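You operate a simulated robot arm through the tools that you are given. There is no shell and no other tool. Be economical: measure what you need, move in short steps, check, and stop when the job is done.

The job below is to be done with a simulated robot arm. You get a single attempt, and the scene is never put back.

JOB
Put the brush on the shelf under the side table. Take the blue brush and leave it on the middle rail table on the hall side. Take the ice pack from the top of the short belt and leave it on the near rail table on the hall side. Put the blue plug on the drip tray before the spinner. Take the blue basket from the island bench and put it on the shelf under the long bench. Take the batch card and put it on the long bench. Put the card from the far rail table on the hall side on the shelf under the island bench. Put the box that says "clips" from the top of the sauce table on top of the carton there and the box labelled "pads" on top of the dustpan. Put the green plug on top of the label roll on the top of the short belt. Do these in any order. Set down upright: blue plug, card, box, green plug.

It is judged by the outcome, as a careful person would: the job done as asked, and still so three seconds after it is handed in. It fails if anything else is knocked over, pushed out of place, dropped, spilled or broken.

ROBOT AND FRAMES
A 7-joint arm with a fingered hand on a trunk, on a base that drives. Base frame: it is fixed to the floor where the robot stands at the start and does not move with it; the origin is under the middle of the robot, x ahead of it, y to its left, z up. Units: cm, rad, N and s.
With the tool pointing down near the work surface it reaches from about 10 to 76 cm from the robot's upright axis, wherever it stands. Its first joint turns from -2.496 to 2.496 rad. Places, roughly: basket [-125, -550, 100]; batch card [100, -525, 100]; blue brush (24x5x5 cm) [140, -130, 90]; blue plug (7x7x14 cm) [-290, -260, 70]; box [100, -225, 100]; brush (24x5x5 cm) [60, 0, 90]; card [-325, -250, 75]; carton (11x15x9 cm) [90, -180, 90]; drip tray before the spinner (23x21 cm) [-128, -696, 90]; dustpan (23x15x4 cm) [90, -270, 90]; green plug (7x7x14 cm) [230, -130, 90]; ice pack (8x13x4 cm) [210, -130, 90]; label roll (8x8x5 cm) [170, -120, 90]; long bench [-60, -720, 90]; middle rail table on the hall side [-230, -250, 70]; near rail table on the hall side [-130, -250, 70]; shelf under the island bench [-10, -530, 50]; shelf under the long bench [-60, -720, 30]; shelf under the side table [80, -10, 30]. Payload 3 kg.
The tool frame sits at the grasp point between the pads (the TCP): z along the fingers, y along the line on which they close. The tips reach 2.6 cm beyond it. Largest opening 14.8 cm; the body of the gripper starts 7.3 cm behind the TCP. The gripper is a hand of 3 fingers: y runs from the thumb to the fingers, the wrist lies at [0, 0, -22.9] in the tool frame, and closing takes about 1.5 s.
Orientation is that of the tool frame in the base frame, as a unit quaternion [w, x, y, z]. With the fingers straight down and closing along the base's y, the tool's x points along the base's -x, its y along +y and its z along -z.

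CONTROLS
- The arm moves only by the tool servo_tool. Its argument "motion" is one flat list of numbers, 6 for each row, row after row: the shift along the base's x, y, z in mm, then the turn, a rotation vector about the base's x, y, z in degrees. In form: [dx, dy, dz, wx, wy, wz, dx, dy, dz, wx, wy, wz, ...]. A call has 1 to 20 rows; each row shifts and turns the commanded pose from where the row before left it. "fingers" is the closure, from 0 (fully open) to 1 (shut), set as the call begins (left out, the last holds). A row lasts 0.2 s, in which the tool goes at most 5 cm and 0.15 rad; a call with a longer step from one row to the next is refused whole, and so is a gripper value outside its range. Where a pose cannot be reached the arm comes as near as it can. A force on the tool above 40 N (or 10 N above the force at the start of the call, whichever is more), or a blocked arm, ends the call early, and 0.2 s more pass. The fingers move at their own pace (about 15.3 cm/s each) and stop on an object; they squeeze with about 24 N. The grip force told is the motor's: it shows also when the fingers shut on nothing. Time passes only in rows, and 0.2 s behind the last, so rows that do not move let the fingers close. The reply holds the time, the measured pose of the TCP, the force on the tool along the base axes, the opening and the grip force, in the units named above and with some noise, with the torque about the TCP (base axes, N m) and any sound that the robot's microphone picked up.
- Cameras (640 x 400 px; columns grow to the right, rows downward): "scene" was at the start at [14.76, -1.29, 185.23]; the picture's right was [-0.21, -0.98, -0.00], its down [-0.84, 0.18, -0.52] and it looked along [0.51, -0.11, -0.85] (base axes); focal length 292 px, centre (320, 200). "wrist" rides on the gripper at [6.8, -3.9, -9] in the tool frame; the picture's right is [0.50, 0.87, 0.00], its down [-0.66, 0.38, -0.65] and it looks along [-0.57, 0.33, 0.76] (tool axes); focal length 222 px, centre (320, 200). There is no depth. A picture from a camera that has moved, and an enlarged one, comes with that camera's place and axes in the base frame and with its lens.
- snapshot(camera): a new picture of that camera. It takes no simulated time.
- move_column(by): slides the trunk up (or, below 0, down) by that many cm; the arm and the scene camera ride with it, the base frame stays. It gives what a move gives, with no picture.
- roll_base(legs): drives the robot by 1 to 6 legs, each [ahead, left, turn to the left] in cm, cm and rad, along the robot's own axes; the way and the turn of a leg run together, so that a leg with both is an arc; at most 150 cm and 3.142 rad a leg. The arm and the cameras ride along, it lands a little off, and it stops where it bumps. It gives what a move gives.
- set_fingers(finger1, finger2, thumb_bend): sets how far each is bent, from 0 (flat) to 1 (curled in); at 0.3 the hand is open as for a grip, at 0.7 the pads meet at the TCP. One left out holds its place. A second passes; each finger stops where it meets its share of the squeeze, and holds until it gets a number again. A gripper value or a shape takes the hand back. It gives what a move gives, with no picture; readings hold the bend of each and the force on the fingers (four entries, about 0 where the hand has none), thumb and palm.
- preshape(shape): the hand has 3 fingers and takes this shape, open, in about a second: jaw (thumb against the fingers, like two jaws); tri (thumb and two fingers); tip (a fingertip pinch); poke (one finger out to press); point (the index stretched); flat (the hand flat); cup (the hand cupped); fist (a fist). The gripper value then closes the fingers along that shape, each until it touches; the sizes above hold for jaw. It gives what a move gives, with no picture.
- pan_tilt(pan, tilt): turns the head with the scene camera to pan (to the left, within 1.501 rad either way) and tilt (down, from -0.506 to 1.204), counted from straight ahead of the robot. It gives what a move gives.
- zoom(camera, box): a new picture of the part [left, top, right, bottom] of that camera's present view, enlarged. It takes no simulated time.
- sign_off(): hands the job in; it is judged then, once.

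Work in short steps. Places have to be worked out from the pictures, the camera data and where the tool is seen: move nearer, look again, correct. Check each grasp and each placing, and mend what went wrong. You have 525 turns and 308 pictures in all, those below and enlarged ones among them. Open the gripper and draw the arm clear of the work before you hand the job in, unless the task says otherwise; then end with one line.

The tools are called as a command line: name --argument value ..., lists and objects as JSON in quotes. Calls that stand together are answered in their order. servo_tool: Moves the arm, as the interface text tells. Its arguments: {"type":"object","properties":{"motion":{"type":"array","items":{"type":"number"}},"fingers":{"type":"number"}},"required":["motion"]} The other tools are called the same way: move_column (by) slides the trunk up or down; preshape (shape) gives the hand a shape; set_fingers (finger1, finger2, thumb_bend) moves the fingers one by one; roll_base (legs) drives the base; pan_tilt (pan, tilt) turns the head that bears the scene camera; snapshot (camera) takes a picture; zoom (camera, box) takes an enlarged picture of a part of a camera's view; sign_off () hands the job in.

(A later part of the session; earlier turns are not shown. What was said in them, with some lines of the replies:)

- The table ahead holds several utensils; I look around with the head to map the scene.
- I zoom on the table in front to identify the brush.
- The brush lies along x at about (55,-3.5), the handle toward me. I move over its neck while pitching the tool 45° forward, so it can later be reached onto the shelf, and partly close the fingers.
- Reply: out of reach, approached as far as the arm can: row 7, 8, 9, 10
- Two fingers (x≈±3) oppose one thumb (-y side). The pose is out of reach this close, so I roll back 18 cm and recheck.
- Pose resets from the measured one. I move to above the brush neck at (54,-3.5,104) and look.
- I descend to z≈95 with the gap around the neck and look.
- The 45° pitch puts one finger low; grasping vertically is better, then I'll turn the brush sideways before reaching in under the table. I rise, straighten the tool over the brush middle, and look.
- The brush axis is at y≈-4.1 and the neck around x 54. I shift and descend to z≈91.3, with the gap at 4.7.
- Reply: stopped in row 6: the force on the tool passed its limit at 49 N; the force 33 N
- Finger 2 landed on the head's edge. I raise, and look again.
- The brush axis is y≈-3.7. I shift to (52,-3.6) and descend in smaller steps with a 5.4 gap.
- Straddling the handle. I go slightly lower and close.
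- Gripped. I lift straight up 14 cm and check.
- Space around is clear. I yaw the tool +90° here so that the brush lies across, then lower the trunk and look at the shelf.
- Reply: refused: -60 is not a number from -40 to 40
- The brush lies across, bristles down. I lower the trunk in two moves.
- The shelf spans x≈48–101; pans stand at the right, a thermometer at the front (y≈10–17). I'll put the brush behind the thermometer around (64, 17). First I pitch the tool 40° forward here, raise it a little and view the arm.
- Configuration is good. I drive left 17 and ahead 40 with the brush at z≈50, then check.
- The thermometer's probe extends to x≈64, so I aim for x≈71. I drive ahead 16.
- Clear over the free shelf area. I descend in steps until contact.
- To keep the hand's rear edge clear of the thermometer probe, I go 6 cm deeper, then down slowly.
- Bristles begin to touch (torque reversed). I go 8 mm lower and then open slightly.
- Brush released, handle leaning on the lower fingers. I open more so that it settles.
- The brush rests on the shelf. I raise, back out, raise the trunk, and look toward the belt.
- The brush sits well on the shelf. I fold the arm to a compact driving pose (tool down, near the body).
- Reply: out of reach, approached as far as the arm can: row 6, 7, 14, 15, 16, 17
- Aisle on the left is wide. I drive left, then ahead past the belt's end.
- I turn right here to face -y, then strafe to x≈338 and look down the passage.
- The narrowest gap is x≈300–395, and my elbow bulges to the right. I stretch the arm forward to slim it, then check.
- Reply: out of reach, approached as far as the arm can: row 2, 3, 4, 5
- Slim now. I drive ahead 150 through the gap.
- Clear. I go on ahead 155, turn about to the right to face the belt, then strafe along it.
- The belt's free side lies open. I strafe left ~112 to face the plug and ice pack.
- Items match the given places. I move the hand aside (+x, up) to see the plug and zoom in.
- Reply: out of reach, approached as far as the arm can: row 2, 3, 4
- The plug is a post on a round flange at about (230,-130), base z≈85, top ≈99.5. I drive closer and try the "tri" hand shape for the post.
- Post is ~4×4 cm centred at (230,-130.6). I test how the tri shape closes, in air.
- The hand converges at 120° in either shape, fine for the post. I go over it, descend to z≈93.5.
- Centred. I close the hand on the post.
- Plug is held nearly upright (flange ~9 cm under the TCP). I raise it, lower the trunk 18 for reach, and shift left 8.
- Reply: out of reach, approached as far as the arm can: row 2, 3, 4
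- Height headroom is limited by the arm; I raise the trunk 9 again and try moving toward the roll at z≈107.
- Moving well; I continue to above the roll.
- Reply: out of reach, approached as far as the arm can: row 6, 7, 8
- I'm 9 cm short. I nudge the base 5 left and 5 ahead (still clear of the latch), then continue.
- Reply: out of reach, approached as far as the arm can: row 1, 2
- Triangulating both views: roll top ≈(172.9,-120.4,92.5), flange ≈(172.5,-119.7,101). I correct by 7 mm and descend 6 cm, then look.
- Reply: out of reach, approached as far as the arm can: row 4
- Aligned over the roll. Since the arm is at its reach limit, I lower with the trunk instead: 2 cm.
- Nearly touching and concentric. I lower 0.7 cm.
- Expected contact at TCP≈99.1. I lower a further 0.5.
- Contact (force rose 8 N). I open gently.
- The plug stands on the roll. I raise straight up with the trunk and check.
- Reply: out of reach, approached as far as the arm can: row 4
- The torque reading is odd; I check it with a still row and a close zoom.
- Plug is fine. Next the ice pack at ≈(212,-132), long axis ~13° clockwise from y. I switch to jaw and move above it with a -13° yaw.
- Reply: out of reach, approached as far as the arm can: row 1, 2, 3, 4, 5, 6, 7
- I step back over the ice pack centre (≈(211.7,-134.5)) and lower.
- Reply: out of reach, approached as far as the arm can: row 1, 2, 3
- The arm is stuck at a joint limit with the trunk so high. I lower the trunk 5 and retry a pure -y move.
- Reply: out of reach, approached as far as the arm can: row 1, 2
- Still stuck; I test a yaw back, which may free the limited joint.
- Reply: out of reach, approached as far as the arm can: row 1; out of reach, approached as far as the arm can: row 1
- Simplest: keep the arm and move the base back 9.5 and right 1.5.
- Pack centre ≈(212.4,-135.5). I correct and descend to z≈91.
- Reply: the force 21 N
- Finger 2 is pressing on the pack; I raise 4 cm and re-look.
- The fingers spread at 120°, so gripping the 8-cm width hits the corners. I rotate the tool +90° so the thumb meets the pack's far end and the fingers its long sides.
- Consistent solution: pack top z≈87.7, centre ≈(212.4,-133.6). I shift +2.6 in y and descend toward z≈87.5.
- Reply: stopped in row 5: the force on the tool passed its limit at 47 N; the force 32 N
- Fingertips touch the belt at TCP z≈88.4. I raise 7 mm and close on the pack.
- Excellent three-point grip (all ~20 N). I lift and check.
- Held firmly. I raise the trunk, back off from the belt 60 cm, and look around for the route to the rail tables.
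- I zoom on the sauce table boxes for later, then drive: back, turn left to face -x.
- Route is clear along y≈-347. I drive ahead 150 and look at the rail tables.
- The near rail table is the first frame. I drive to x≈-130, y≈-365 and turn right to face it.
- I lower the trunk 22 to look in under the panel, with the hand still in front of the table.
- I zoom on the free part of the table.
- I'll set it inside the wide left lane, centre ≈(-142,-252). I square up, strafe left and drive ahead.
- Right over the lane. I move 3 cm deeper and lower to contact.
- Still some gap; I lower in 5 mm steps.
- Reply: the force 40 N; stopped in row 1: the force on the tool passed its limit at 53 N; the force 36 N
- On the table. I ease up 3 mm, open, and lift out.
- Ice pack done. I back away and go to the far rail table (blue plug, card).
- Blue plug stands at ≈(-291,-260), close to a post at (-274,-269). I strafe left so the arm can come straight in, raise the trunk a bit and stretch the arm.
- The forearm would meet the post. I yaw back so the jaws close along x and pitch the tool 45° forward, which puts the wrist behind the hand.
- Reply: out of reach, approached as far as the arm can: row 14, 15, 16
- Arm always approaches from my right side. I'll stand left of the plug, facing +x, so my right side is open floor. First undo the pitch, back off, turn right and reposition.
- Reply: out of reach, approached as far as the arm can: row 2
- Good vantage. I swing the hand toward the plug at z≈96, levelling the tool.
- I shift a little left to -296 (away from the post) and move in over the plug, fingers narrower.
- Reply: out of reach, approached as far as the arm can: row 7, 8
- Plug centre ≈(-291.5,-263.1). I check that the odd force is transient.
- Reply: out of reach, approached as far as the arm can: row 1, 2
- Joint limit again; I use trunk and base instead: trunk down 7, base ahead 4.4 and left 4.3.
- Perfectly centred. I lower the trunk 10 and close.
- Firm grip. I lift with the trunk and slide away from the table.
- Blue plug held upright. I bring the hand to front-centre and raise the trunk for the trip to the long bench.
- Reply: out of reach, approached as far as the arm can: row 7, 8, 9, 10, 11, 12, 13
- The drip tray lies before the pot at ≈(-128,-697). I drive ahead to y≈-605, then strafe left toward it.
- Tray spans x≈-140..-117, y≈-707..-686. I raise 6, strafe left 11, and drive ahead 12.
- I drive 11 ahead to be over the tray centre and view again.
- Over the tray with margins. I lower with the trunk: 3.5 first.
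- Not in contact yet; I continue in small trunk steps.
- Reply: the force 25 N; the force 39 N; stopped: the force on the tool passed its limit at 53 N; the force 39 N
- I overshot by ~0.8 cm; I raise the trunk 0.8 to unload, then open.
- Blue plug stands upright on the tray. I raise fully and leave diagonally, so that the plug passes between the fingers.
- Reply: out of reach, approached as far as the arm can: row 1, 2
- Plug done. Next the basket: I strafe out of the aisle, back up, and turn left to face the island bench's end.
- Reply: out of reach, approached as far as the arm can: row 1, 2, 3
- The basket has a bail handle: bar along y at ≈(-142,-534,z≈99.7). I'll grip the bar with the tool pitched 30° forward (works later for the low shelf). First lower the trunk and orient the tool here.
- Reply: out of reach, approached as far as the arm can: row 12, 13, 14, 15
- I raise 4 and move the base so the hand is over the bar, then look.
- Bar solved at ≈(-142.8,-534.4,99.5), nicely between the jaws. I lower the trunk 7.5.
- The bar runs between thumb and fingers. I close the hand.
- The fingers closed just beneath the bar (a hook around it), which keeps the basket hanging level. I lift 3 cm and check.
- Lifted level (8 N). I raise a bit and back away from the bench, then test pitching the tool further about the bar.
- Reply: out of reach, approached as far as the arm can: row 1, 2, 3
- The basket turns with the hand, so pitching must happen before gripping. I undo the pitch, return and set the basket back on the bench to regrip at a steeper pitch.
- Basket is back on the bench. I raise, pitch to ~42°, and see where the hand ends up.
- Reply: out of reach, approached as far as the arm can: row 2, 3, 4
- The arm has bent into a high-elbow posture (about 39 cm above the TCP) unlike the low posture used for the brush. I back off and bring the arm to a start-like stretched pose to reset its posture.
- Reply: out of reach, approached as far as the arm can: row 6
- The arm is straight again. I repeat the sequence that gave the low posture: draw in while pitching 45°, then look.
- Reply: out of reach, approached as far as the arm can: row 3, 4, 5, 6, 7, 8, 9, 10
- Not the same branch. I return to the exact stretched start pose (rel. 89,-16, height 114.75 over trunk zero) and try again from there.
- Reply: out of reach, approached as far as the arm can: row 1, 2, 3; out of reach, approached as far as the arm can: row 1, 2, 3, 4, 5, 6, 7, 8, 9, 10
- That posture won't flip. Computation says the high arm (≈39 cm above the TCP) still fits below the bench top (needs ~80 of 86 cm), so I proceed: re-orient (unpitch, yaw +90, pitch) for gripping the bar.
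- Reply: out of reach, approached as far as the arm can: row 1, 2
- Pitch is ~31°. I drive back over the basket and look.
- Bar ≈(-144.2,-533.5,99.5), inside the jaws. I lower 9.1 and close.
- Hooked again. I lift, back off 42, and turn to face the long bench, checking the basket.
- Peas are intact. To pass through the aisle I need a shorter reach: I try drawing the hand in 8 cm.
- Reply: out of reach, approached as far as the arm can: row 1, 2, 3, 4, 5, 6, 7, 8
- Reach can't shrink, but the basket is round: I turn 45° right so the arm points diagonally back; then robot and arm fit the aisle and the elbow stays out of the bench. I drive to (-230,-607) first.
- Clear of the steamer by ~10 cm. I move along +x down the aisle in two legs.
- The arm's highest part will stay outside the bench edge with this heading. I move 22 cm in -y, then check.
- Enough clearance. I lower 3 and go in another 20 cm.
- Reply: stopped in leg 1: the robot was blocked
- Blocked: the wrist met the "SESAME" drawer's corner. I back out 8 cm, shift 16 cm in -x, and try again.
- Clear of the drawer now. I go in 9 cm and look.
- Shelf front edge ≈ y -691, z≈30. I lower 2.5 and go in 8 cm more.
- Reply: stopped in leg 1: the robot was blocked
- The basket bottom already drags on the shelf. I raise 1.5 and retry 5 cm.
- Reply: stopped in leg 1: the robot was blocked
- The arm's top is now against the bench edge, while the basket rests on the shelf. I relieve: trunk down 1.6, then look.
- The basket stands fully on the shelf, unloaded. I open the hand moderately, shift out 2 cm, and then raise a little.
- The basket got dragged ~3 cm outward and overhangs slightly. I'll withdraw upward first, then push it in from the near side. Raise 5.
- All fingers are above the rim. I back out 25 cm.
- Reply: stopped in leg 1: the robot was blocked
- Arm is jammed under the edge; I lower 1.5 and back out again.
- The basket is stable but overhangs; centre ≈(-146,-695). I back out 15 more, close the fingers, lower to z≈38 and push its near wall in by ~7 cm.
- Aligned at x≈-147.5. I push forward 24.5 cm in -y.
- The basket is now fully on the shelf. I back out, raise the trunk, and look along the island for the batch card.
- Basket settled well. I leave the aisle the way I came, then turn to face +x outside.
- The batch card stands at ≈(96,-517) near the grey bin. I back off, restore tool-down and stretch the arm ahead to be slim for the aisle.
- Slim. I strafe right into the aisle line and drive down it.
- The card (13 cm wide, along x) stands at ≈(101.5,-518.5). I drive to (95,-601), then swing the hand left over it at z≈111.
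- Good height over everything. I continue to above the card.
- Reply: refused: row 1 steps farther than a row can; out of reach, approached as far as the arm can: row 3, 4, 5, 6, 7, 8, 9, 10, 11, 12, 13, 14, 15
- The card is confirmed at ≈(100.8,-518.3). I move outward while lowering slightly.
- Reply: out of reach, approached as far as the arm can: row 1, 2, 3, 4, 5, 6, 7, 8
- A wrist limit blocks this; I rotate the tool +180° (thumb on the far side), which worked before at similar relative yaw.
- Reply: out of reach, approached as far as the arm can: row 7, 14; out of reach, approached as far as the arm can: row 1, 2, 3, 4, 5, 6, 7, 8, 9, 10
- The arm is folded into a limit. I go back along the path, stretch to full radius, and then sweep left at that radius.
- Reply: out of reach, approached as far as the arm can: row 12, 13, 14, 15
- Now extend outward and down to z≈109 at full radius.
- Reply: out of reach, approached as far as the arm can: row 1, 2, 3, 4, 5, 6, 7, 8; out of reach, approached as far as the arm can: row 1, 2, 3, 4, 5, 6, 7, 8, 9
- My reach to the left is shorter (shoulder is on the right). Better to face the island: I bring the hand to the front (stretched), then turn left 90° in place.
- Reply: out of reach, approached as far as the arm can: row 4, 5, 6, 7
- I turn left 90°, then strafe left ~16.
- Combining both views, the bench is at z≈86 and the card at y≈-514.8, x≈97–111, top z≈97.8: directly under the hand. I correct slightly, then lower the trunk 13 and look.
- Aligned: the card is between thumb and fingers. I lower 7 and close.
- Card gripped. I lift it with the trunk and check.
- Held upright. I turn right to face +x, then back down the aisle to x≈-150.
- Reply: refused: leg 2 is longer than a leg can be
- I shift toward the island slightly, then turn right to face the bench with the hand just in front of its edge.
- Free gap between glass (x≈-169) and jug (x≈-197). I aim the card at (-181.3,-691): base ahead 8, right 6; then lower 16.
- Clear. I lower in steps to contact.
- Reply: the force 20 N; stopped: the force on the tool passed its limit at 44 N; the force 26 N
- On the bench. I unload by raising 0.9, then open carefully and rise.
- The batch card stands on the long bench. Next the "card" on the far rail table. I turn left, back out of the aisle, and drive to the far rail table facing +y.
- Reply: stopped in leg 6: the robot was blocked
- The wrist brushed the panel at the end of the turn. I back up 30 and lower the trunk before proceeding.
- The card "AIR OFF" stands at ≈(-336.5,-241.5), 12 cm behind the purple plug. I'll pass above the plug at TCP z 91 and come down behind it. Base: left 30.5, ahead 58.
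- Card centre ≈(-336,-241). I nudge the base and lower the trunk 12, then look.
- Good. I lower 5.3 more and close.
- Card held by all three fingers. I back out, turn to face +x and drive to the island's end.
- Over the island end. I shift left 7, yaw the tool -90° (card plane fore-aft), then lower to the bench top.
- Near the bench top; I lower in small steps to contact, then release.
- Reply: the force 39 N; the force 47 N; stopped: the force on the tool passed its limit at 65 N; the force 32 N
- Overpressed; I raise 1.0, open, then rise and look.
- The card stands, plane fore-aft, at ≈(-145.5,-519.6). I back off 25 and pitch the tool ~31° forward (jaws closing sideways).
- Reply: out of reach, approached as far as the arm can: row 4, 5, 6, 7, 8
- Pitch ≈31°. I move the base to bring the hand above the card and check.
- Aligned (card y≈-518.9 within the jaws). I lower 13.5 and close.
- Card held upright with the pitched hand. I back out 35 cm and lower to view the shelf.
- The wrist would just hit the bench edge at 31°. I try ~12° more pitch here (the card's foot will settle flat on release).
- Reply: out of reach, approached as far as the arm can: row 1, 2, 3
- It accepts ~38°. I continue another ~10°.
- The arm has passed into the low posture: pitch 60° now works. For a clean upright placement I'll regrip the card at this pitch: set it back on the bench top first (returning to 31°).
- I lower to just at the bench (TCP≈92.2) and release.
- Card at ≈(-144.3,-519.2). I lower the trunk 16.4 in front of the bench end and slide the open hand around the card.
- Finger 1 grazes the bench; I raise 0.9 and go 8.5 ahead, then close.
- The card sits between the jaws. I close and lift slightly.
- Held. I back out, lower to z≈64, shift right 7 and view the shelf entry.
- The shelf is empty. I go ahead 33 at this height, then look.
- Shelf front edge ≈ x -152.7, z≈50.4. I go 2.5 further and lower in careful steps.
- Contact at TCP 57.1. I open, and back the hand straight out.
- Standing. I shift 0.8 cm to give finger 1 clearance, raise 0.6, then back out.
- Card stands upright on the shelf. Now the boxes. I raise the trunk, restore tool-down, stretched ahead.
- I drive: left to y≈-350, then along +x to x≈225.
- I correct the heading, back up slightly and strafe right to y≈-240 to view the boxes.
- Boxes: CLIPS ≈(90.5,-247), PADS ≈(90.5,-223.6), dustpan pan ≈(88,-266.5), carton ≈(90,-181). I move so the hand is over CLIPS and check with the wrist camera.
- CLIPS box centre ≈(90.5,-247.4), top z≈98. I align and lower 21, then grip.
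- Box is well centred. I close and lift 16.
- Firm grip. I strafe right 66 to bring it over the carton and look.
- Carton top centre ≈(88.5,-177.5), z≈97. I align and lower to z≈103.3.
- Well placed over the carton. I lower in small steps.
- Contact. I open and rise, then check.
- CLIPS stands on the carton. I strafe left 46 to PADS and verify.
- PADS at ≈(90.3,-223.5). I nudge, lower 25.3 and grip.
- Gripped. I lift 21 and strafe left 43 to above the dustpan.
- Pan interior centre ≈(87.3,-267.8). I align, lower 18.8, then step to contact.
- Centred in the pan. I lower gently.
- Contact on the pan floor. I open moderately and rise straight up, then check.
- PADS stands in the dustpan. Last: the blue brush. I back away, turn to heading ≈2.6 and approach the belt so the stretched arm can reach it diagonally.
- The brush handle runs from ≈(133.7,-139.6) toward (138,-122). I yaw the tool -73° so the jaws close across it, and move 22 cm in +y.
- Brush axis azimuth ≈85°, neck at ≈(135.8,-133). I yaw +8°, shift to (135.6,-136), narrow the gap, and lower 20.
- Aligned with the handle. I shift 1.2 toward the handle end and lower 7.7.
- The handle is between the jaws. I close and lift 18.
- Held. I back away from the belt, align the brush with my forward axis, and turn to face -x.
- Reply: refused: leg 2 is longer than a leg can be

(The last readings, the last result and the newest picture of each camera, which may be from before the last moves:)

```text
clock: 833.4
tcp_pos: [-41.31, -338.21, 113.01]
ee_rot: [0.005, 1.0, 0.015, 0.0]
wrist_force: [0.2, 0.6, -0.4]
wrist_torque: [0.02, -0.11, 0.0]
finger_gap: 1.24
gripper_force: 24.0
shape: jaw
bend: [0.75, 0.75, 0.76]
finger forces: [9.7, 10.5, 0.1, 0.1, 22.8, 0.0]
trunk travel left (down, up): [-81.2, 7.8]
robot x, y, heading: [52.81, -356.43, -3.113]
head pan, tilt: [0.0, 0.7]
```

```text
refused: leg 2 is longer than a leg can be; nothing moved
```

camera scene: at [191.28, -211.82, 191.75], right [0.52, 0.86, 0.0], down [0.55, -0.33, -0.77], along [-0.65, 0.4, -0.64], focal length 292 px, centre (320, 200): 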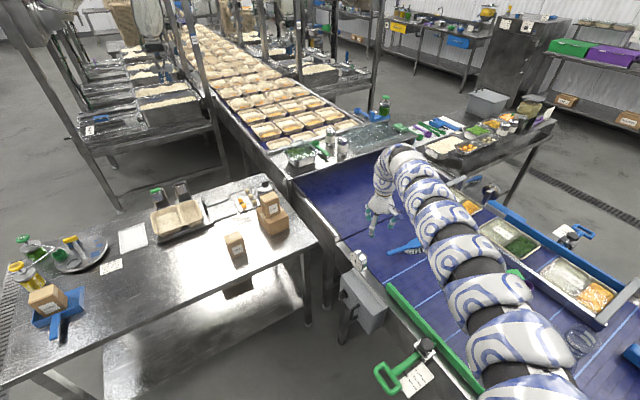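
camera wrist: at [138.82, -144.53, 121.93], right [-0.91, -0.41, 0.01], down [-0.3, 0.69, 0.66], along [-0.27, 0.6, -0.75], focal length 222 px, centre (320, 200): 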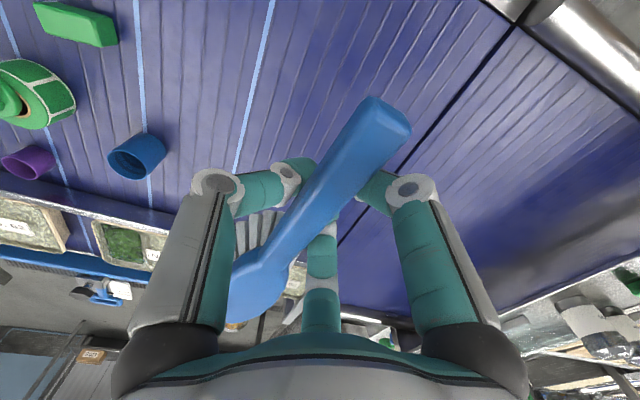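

roll_base --legs '[[0, 0, -0.03], [148, 20, 0], [148, 20, 0], [10, 0, 0]]'

roll_base --legs '[[0, 0, -1.57]]'

move_column --by -22

snapshot --camera "scene"

```text
clock: 844.1
tcp_pos: [-233.08, -376.58, 112.86]
ee_rot: [0.004, 0.996, 0.087, 0.002]
wrist_force: [0.2, -0.4, -1.0]
wrist_torque: [0.03, -0.14, -0.06]
finger_gap: 1.22
gripper_force: 24.2
shape: jaw
bend: [0.75, 0.75, 0.76]
finger forces: [9.5, 10.7, 0.1, 0.1, 23.2, 0.1]
trunk travel left (down, up): [-81.2, 7.8]
robot x, y, heading: [-137.05, -381.03, -2.961]
head pan, tilt: [0.0, 0.7]
stopped in leg 3: the robot was blocked; the commanded pose is now the measured one
```

```text
clock: 846.5
tcp_pos: [-205.95, -314.65, 113.2]
ee_rot: [0.005, 0.965, -0.263, -0.001]
wrist_force: [0.7, 0.4, -0.9]
wrist_torque: [-0.08, -0.06, -0.01]
finger_gap: 1.23
gripper_force: 24.3
shape: jaw
bend: [0.75, 0.75, 0.76]
finger forces: [9.2, 10.3, 0.0, 0.0, 23.0, 0.1]
trunk travel left (down, up): [-81.2, 7.8]
robot x, y, heading: [-136.26, -380.26, 2.614]
head pan, tilt: [0.0, 0.7]
stopped in leg 1: the robot was blocked; the commanded pose is now the measured one
```

```text
clock: 848.9
tcp_pos: [-206.12, -314.93, 91.08]
ee_rot: [0.006, 0.965, -0.263, -0.002]
wrist_force: [0.5, 0.2, -0.8]
wrist_torque: [-0.03, -0.07, 0.01]
finger_gap: 1.25
gripper_force: 24.1
shape: jaw
bend: [0.75, 0.75, 0.76]
finger forces: [9.3, 10.5, 0.0, 0.0, 22.9, 0.1]
trunk travel left (down, up): [-59.2, 29.8]
robot x, y, heading: [-136.32, -380.51, 2.619]
head pan, tilt: [0.0, 0.7]
```

```text
37 pictures are left
camera scene: at [-150.37, -371.91, 166.95], right [0.5, 0.86, 0.0], down [0.56, -0.32, -0.76], along [-0.66, 0.38, -0.64], focal length 292 px, centre (320, 200)
```

scene: 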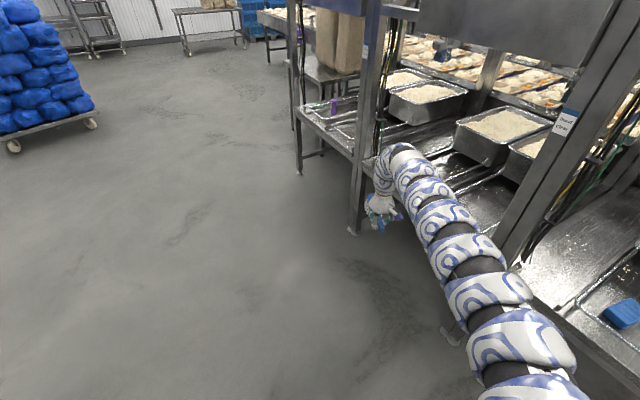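

Blocked twice; I look left/down at what the base touched.

pan_tilt --pan 1.3 --tilt 0.9

snapshot --camera "scene"

```text
clock: 850.4
tcp_pos: [-206.11, -314.91, 90.97]
ee_rot: [0.005, 0.965, -0.262, 0.0]
wrist_force: [0.3, 0.1, -1.4]
wrist_torque: [-0.01, -0.05, -0.01]
finger_gap: 1.24
gripper_force: 23.5
shape: jaw
bend: [0.75, 0.75, 0.76]
finger forces: [9.2, 10.4, 0.0, 0.0, 22.9, 0.0]
trunk travel left (down, up): [-59.2, 29.8]
robot x, y, heading: [-136.04, -380.44, 2.611]
head pan, tilt: [1.3, 0.901]
```

```text
36 pictures are left
camera scene: at [-148.45, -381.44, 165.33], right [-0.7, 0.72, 0.0], down [0.56, 0.55, -0.62], along [-0.45, -0.43, -0.78], focal length 292 px, centre (320, 200)
```

scene: 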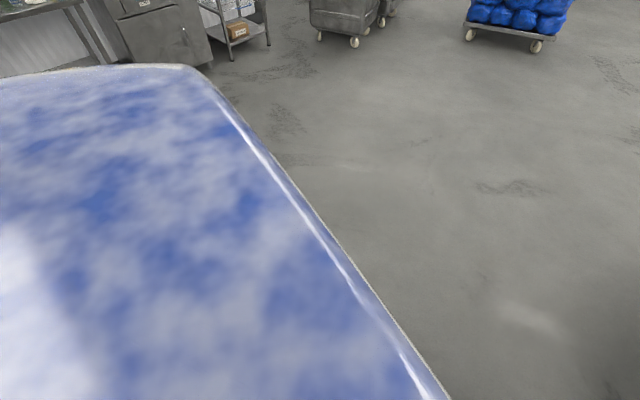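

My own shoulder hides it; it was most likely the heavy cabinet behind-left. I move ahead (away from it) 27 and then finish the turn.

roll_base --legs '[[27, 0, 0]]'

pan_tilt --pan 0.3 --tilt 0.7

snapshot --camera "scene"

```text
clock: 852.3
tcp_pos: [-229.99, -301.28, 90.97]
ee_rot: [0.005, 0.965, -0.261, -0.001]
wrist_force: [0.0, 0.6, -1.1]
wrist_torque: [-0.06, -0.07, -0.03]
finger_gap: 1.26
gripper_force: 24.3
shape: jaw
bend: [0.75, 0.75, 0.76]
finger forces: [9.1, 10.4, 0.1, 0.1, 22.8, 0.0]
trunk travel left (down, up): [-59.2, 29.8]
robot x, y, heading: [-159.7, -366.79, 2.616]
head pan, tilt: [1.3, 0.901]
```

```text
clock: 853.5
tcp_pos: [-229.91, -301.25, 91.04]
ee_rot: [0.006, 0.965, -0.261, -0.001]
wrist_force: [-0.6, 0.9, 0.6]
wrist_torque: [-0.11, -0.1, 0.02]
finger_gap: 1.23
gripper_force: 23.9
shape: jaw
bend: [0.75, 0.75, 0.76]
finger forces: [9.1, 10.3, 0.1, 0.1, 22.8, 0.1]
trunk travel left (down, up): [-59.2, 29.8]
robot x, y, heading: [-159.74, -366.61, 2.616]
head pan, tilt: [0.3, 0.7]
```

```text
35 pictures are left
camera scene: at [-174.96, -360.63, 166.95], right [0.22, 0.97, 0.0], down [0.63, -0.14, -0.76], along [-0.75, 0.17, -0.64], focal length 292 px, centre (320, 200)
```

scene: 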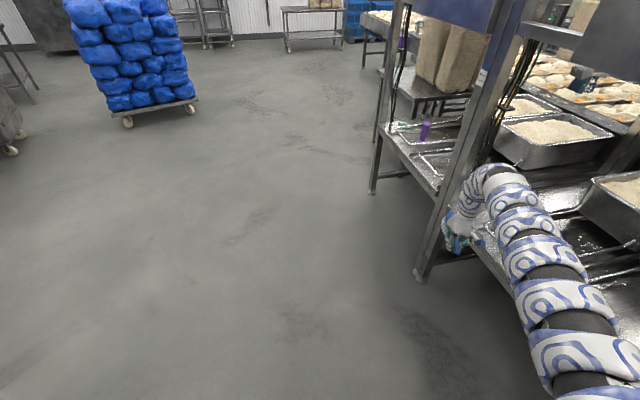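

Free floor lies to the left. I move diagonally away (-85,-28), then turn right to face the tables.

roll_base --legs '[[62, 70, 0], [0, 0, -1.045]]'

pan_tilt --pan 0 --tilt 0.7

snapshot --camera "scene"

```text
clock: 861.0
tcp_pos: [-224.29, -302.91, 90.94]
ee_rot: [-0.005, -0.701, 0.713, 0.003]
wrist_force: [0.5, -0.4, -1.6]
wrist_torque: [-0.09, 0.01, -0.03]
finger_gap: 1.22
gripper_force: 23.8
shape: jaw
bend: [0.75, 0.75, 0.76]
finger forces: [8.5, 10.1, 0.0, 0.1, 15.8, 0.0]
trunk travel left (down, up): [-59.2, 29.8]
robot x, y, heading: [-247.11, -396.28, 1.556]
head pan, tilt: [0.3, 0.7]
```

```text
clock: 861.8
tcp_pos: [-224.24, -303.03, 91.13]
ee_rot: [-0.005, -0.701, 0.713, 0.003]
wrist_force: [0.7, -0.4, -2.0]
wrist_torque: [-0.12, 0.01, 0.0]
finger_gap: 1.23
gripper_force: 24.0
shape: jaw
bend: [0.75, 0.75, 0.76]
finger forces: [8.6, 10.2, 0.0, 0.1, 15.7, 0.0]
trunk travel left (down, up): [-59.2, 29.8]
robot x, y, heading: [-247.14, -395.78, 1.557]
head pan, tilt: [0.0, 0.7]
```

```text
34 pictures are left
camera scene: at [-246.69, -379.44, 166.95], right [1.0, -0.01, 0.0], down [-0.01, -0.64, -0.76], along [0.01, 0.76, -0.64], focal length 292 px, centre (320, 200)
```

scene: 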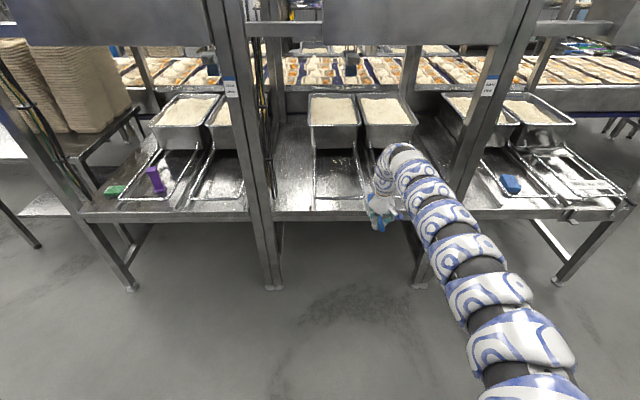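

Facing the middle table. Its left lane (centre ≈(-235,-248)) is empty. I drive ahead 49, left 12, and check.

roll_base --legs '[[0, 12, 0], [49, 0, 0]]'

snapshot --camera "wrist"

snapshot --camera "scene"

```text
clock: 865.6
tcp_pos: [-234.71, -252.68, 91.01]
ee_rot: [-0.004, -0.699, 0.715, 0.003]
wrist_force: [-0.4, 0.4, -0.8]
wrist_torque: [-0.07, -0.02, 0.0]
finger_gap: 1.24
gripper_force: 23.7
shape: jaw
bend: [0.75, 0.75, 0.76]
finger forces: [8.5, 10.2, 0.0, 0.0, 15.7, 0.0]
trunk travel left (down, up): [-59.2, 29.8]
robot x, y, heading: [-258.03, -345.62, 1.551]
head pan, tilt: [0.0, 0.7]
```

```text
33 pictures are left
camera wrist: at [-230.8, -259.54, 99.93], right [-0.88, -0.48, 0.01], down [-0.36, 0.67, 0.66], along [-0.32, 0.57, -0.75], focal length 222 px, centre (320, 200)
```

wrist: 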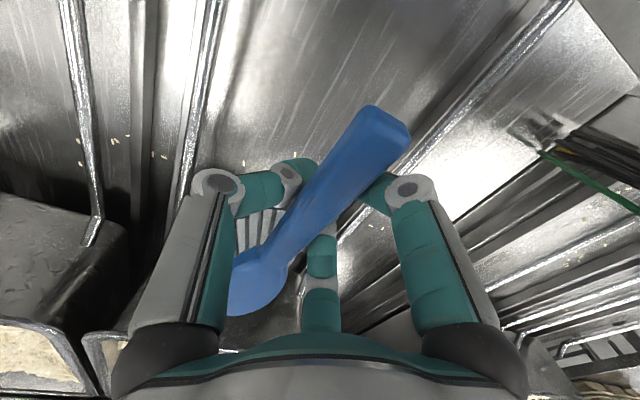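

```text
32 pictures are left
camera scene: at [-257.61, -329.03, 166.94], right [1.0, -0.02, 0.0], down [-0.01, -0.64, -0.76], along [0.02, 0.76, -0.64], focal length 292 px, centre (320, 200)
```

scene: 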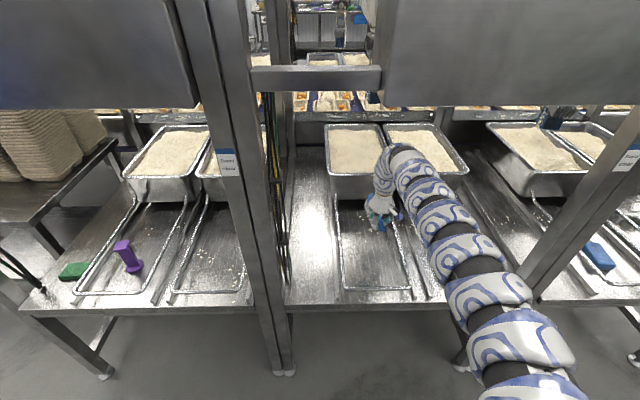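

Projected position is the lane centre. I lower 16.5, then step to contact.

move_column --by -16.5

move_column --by -0.7

move_column --by -0.5

```text
clock: 867.5
tcp_pos: [-234.73, -252.72, 74.51]
ee_rot: [-0.004, -0.698, 0.716, 0.003]
wrist_force: [-0.6, 0.7, -1.7]
wrist_torque: [-0.12, -0.01, 0.0]
finger_gap: 1.25
gripper_force: 24.1
shape: jaw
bend: [0.75, 0.75, 0.76]
finger forces: [8.5, 10.2, 0.0, 0.0, 15.7, 0.0]
trunk travel left (down, up): [-42.7, 46.3]
robot x, y, heading: [-257.78, -345.48, 1.553]
head pan, tilt: [0.0, 0.7]
```

```text
clock: 868.0
tcp_pos: [-234.69, -252.7, 73.75]
ee_rot: [-0.004, -0.698, 0.716, 0.003]
wrist_force: [0.0, 0.5, -0.8]
wrist_torque: [-0.01, 0.05, -0.01]
finger_gap: 1.24
gripper_force: 23.8
shape: jaw
bend: [0.75, 0.75, 0.76]
finger forces: [9.1, 9.8, 0.0, 0.1, 15.8, 0.0]
trunk travel left (down, up): [-42.0, 47.0]
robot x, y, heading: [-257.79, -345.64, 1.55]
head pan, tilt: [0.0, 0.7]
```

```text
clock: 868.6
tcp_pos: [-234.71, -252.64, 73.48]
ee_rot: [-0.004, -0.699, 0.715, 0.004]
wrist_force: [1.1, -0.1, 0.4]
wrist_torque: [0.14, 0.08, -0.03]
finger_gap: 1.25
gripper_force: 24.0
shape: jaw
bend: [0.75, 0.75, 0.76]
finger forces: [10.0, 9.4, 0.0, 0.0, 16.2, 0.0]
trunk travel left (down, up): [-41.5, 47.5]
robot x, y, heading: [-258.55, -345.71, 1.548]
head pan, tilt: [0.0, 0.7]
```

The bristles touch (torque reversed). I lower 0.4 more, open, and check.

move_column --by -0.4

servo_tool --motion '[0, 0, 0, 0, 0, 0, 0, 0, 0, 0, 0, 0, 0, 0, 0, 0, 0, 0]' --fingers 0.6

move_column --by 12

snapshot --camera "wrist"

```text
clock: 869.1
tcp_pos: [-234.65, -252.76, 72.89]
ee_rot: [-0.004, -0.698, 0.716, 0.004]
wrist_force: [-0.1, -0.2, 0.1]
wrist_torque: [0.16, 0.01, -0.02]
finger_gap: 1.23
gripper_force: 23.5
shape: jaw
bend: [0.75, 0.75, 0.76]
finger forces: [10.3, 8.8, 0.1, 0.1, 16.2, 0.0]
trunk travel left (down, up): [-41.1, 47.9]
robot x, y, heading: [-258.07, -345.84, 1.544]
head pan, tilt: [0.0, 0.7]
```

```text
clock: 869.9
tcp_pos: [-234.7, -252.76, 72.98]
ee_rot: [-0.004, -0.699, 0.715, 0.003]
wrist_force: [0.8, -0.7, 0.2]
wrist_torque: [0.01, -0.02, -0.01]
finger_gap: 5.89
gripper_force: 0.0
shape: jaw
bend: [0.77, 0.77, 0.7]
finger forces: [0.0, 0.0, 0.0, 0.0, 0.0, 0.0]
trunk travel left (down, up): [-41.1, 47.9]
robot x, y, heading: [-258.16, -346.15, 1.548]
head pan, tilt: [0.0, 0.7]
```

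```text
clock: 871.4
tcp_pos: [-234.67, -252.78, 84.97]
ee_rot: [-0.004, -0.699, 0.715, 0.003]
wrist_force: [-0.3, -0.4, 0.5]
wrist_torque: [0.02, 0.0, -0.02]
finger_gap: 5.88
gripper_force: 0.1
shape: jaw
bend: [0.77, 0.77, 0.7]
finger forces: [0.0, 0.0, 0.0, 0.0, 0.0, 0.0]
trunk travel left (down, up): [-53.1, 35.9]
robot x, y, heading: [-258.27, -345.47, 1.551]
head pan, tilt: [0.0, 0.7]
```

```text
31 pictures are left
camera wrist: at [-230.8, -259.57, 93.86], right [-0.88, -0.48, 0.01], down [-0.36, 0.66, 0.66], along [-0.32, 0.57, -0.75], focal length 222 px, centre (320, 200)
```

wrist: 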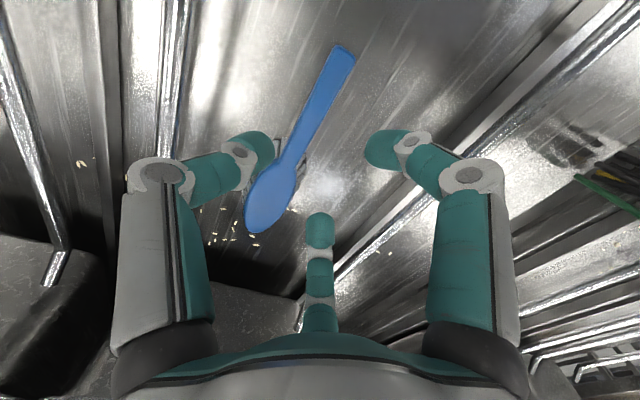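

Brush lies in the middle table's lane. I back out and inspect the result and the cabinet I bumped.

roll_base --legs '[[-60, 0, 0]]'

snapshot --camera "scene"

pan_tilt --pan -1.5 --tilt 0.55

snapshot --camera "scene"

```text
clock: 874.7
tcp_pos: [-235.9, -311.41, 84.92]
ee_rot: [-0.004, -0.698, 0.716, 0.004]
wrist_force: [0.0, 0.4, -0.5]
wrist_torque: [0.04, 0.04, -0.01]
finger_gap: 5.84
gripper_force: 0.1
shape: jaw
bend: [0.77, 0.77, 0.7]
finger forces: [0.0, 0.0, 0.0, 0.0, 0.0, 0.1]
trunk travel left (down, up): [-53.1, 35.9]
robot x, y, heading: [-259.29, -404.42, 1.551]
head pan, tilt: [0.0, 0.7]
```

```text
30 pictures are left
camera scene: at [-258.87, -387.78, 160.85], right [1.0, -0.02, 0.0], down [-0.01, -0.64, -0.77], along [0.02, 0.76, -0.64], focal length 292 px, centre (320, 200)
```

scene: 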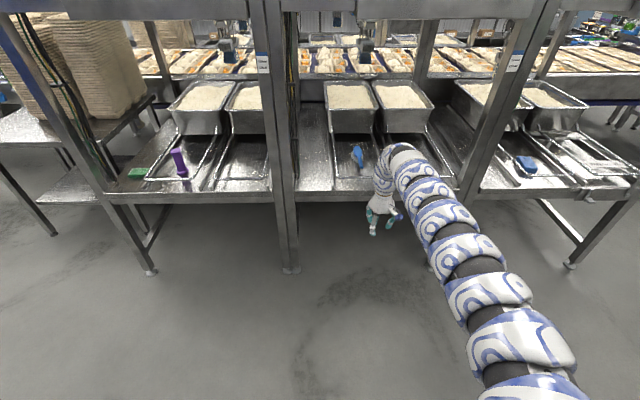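

```text
clock: 876.3
tcp_pos: [-235.89, -311.33, 84.97]
ee_rot: [-0.004, -0.699, 0.715, 0.003]
wrist_force: [0.5, 0.8, 0.3]
wrist_torque: [-0.02, 0.0, 0.03]
finger_gap: 5.88
gripper_force: 0.0
shape: jaw
bend: [0.77, 0.77, 0.7]
finger forces: [0.0, 0.0, 0.0, 0.0, 0.0, 0.0]
trunk travel left (down, up): [-53.1, 35.9]
robot x, y, heading: [-259.54, -404.68, 1.551]
head pan, tilt: [-1.499, 0.55]
```

```text
29 pictures are left
camera scene: at [-250.07, -395.77, 162.16], right [0.05, -1.0, 0.0], down [-0.52, -0.03, -0.85], along [0.85, 0.04, -0.52], focal length 292 px, centre (320, 200)
```

scene: 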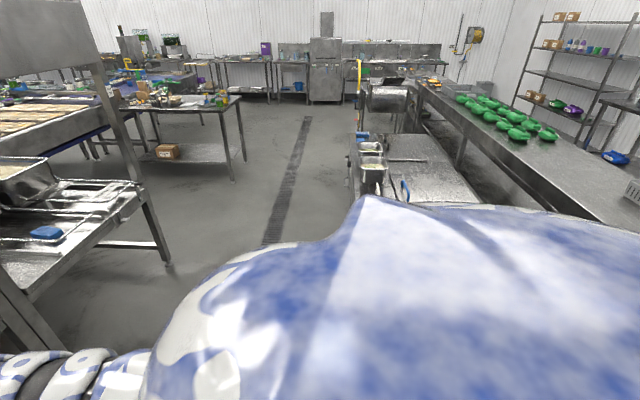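

Brush and ice pack are in place. I raise the trunk and turn partly to verify the cabinet's items.

move_column --by 30

roll_base --legs '[[0, 30, 0], [0, 0, -0.9]]'

pan_tilt --pan -0.9 --tilt 0.5

snapshot --camera "scene"

```text
clock: 879.3
tcp_pos: [-235.98, -311.33, 114.88]
ee_rot: [-0.005, -0.698, 0.716, 0.003]
wrist_force: [0.1, 0.4, -0.2]
wrist_torque: [0.0, -0.01, -0.03]
finger_gap: 5.87
gripper_force: 0.1
shape: jaw
bend: [0.77, 0.77, 0.7]
finger forces: [0.0, 0.1, 0.0, 0.1, 0.1, 0.0]
trunk travel left (down, up): [-83.1, 5.9]
robot x, y, heading: [-259.01, -404.13, 1.548]
head pan, tilt: [-1.499, 0.55]
```

```text
clock: 883.7
tcp_pos: [-202.71, -362.27, 114.99]
ee_rot: [-0.003, -0.33, 0.944, 0.003]
wrist_force: [0.6, 0.3, 0.0]
wrist_torque: [0.01, 0.04, 0.01]
finger_gap: 5.89
gripper_force: 0.1
shape: jaw
bend: [0.77, 0.77, 0.7]
finger forces: [0.1, 0.0, 0.0, 0.0, 0.0, 0.0]
trunk travel left (down, up): [-83.1, 5.9]
robot x, y, heading: [-288.99, -403.98, 0.672]
head pan, tilt: [-1.499, 0.55]
```

```text
clock: 884.7
tcp_pos: [-202.79, -362.36, 114.93]
ee_rot: [-0.003, -0.329, 0.944, 0.005]
wrist_force: [0.1, -0.4, 0.1]
wrist_torque: [0.03, 0.0, 0.03]
finger_gap: 5.9
gripper_force: 0.2
shape: jaw
bend: [0.77, 0.77, 0.7]
finger forces: [0.0, 0.0, 0.0, 0.0, 0.0, 0.0]
trunk travel left (down, up): [-83.1, 5.9]
robot x, y, heading: [-289.38, -404.03, 0.669]
head pan, tilt: [-0.901, 0.499]
```

```text
28 pictures are left
camera scene: at [-274.02, -400.89, 192.62], right [-0.23, -0.97, 0.0], down [-0.47, 0.11, -0.88], along [0.86, -0.2, -0.48], focal length 292 px, centre (320, 200)
```

scene: 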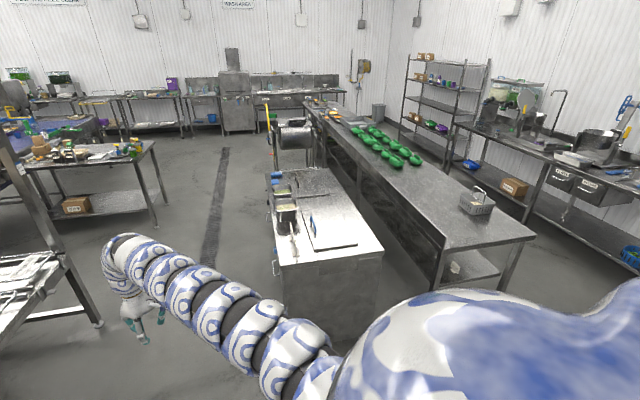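

zoom --camera "scene" --box '[240, 130, 560, 330]'

```text
2.00 times, centred on (400, 230) of scene
camera zoom: at [-274.02, -400.89, 192.62], right [-0.23, -0.97, 0.0], down [-0.47, 0.11, -0.88], along [0.86, -0.2, -0.48], focal length 584 px, centre (160, 140)
```

zoom: 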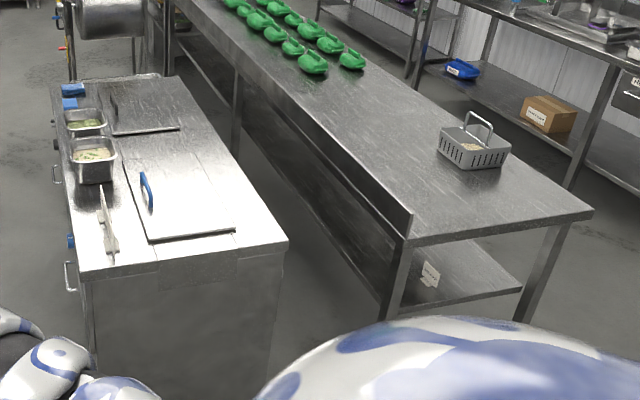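

Everything is intact; the card is visible upright on its shelf. I open the hand fully and hand in.

servo_tool --motion '[0, 0, 0, 0, 0, 0, 0, 0, 0, 0, 0, 0, 0, 0, 0, 0, 0, 0]' --fingers 0

sign_off

```text
clock: 885.5
tcp_pos: [-202.81, -362.22, 114.92]
ee_rot: [-0.002, -0.329, 0.944, 0.005]
wrist_force: [0.9, -0.2, 0.6]
wrist_torque: [-0.02, -0.02, 0.02]
finger_gap: 14.8
gripper_force: 0.1
shape: jaw
bend: [0.3, 0.3, 0.3]
finger forces: [0.0, 0.0, 0.0, 0.1, 0.1, 0.0]
trunk travel left (down, up): [-83.1, 5.9]
robot x, y, heading: [-289.24, -404.03, 0.67]
head pan, tilt: [-0.901, 0.499]
```

```text
The job is handed in.
```

All ten moves are done and the job is handed in with the gripper open and the arm clear; on the way the base or arm bumped the rail-table frame once, the long bench's edge and drawer, and probably the cabinet by the island, with nothing visibly displaced.
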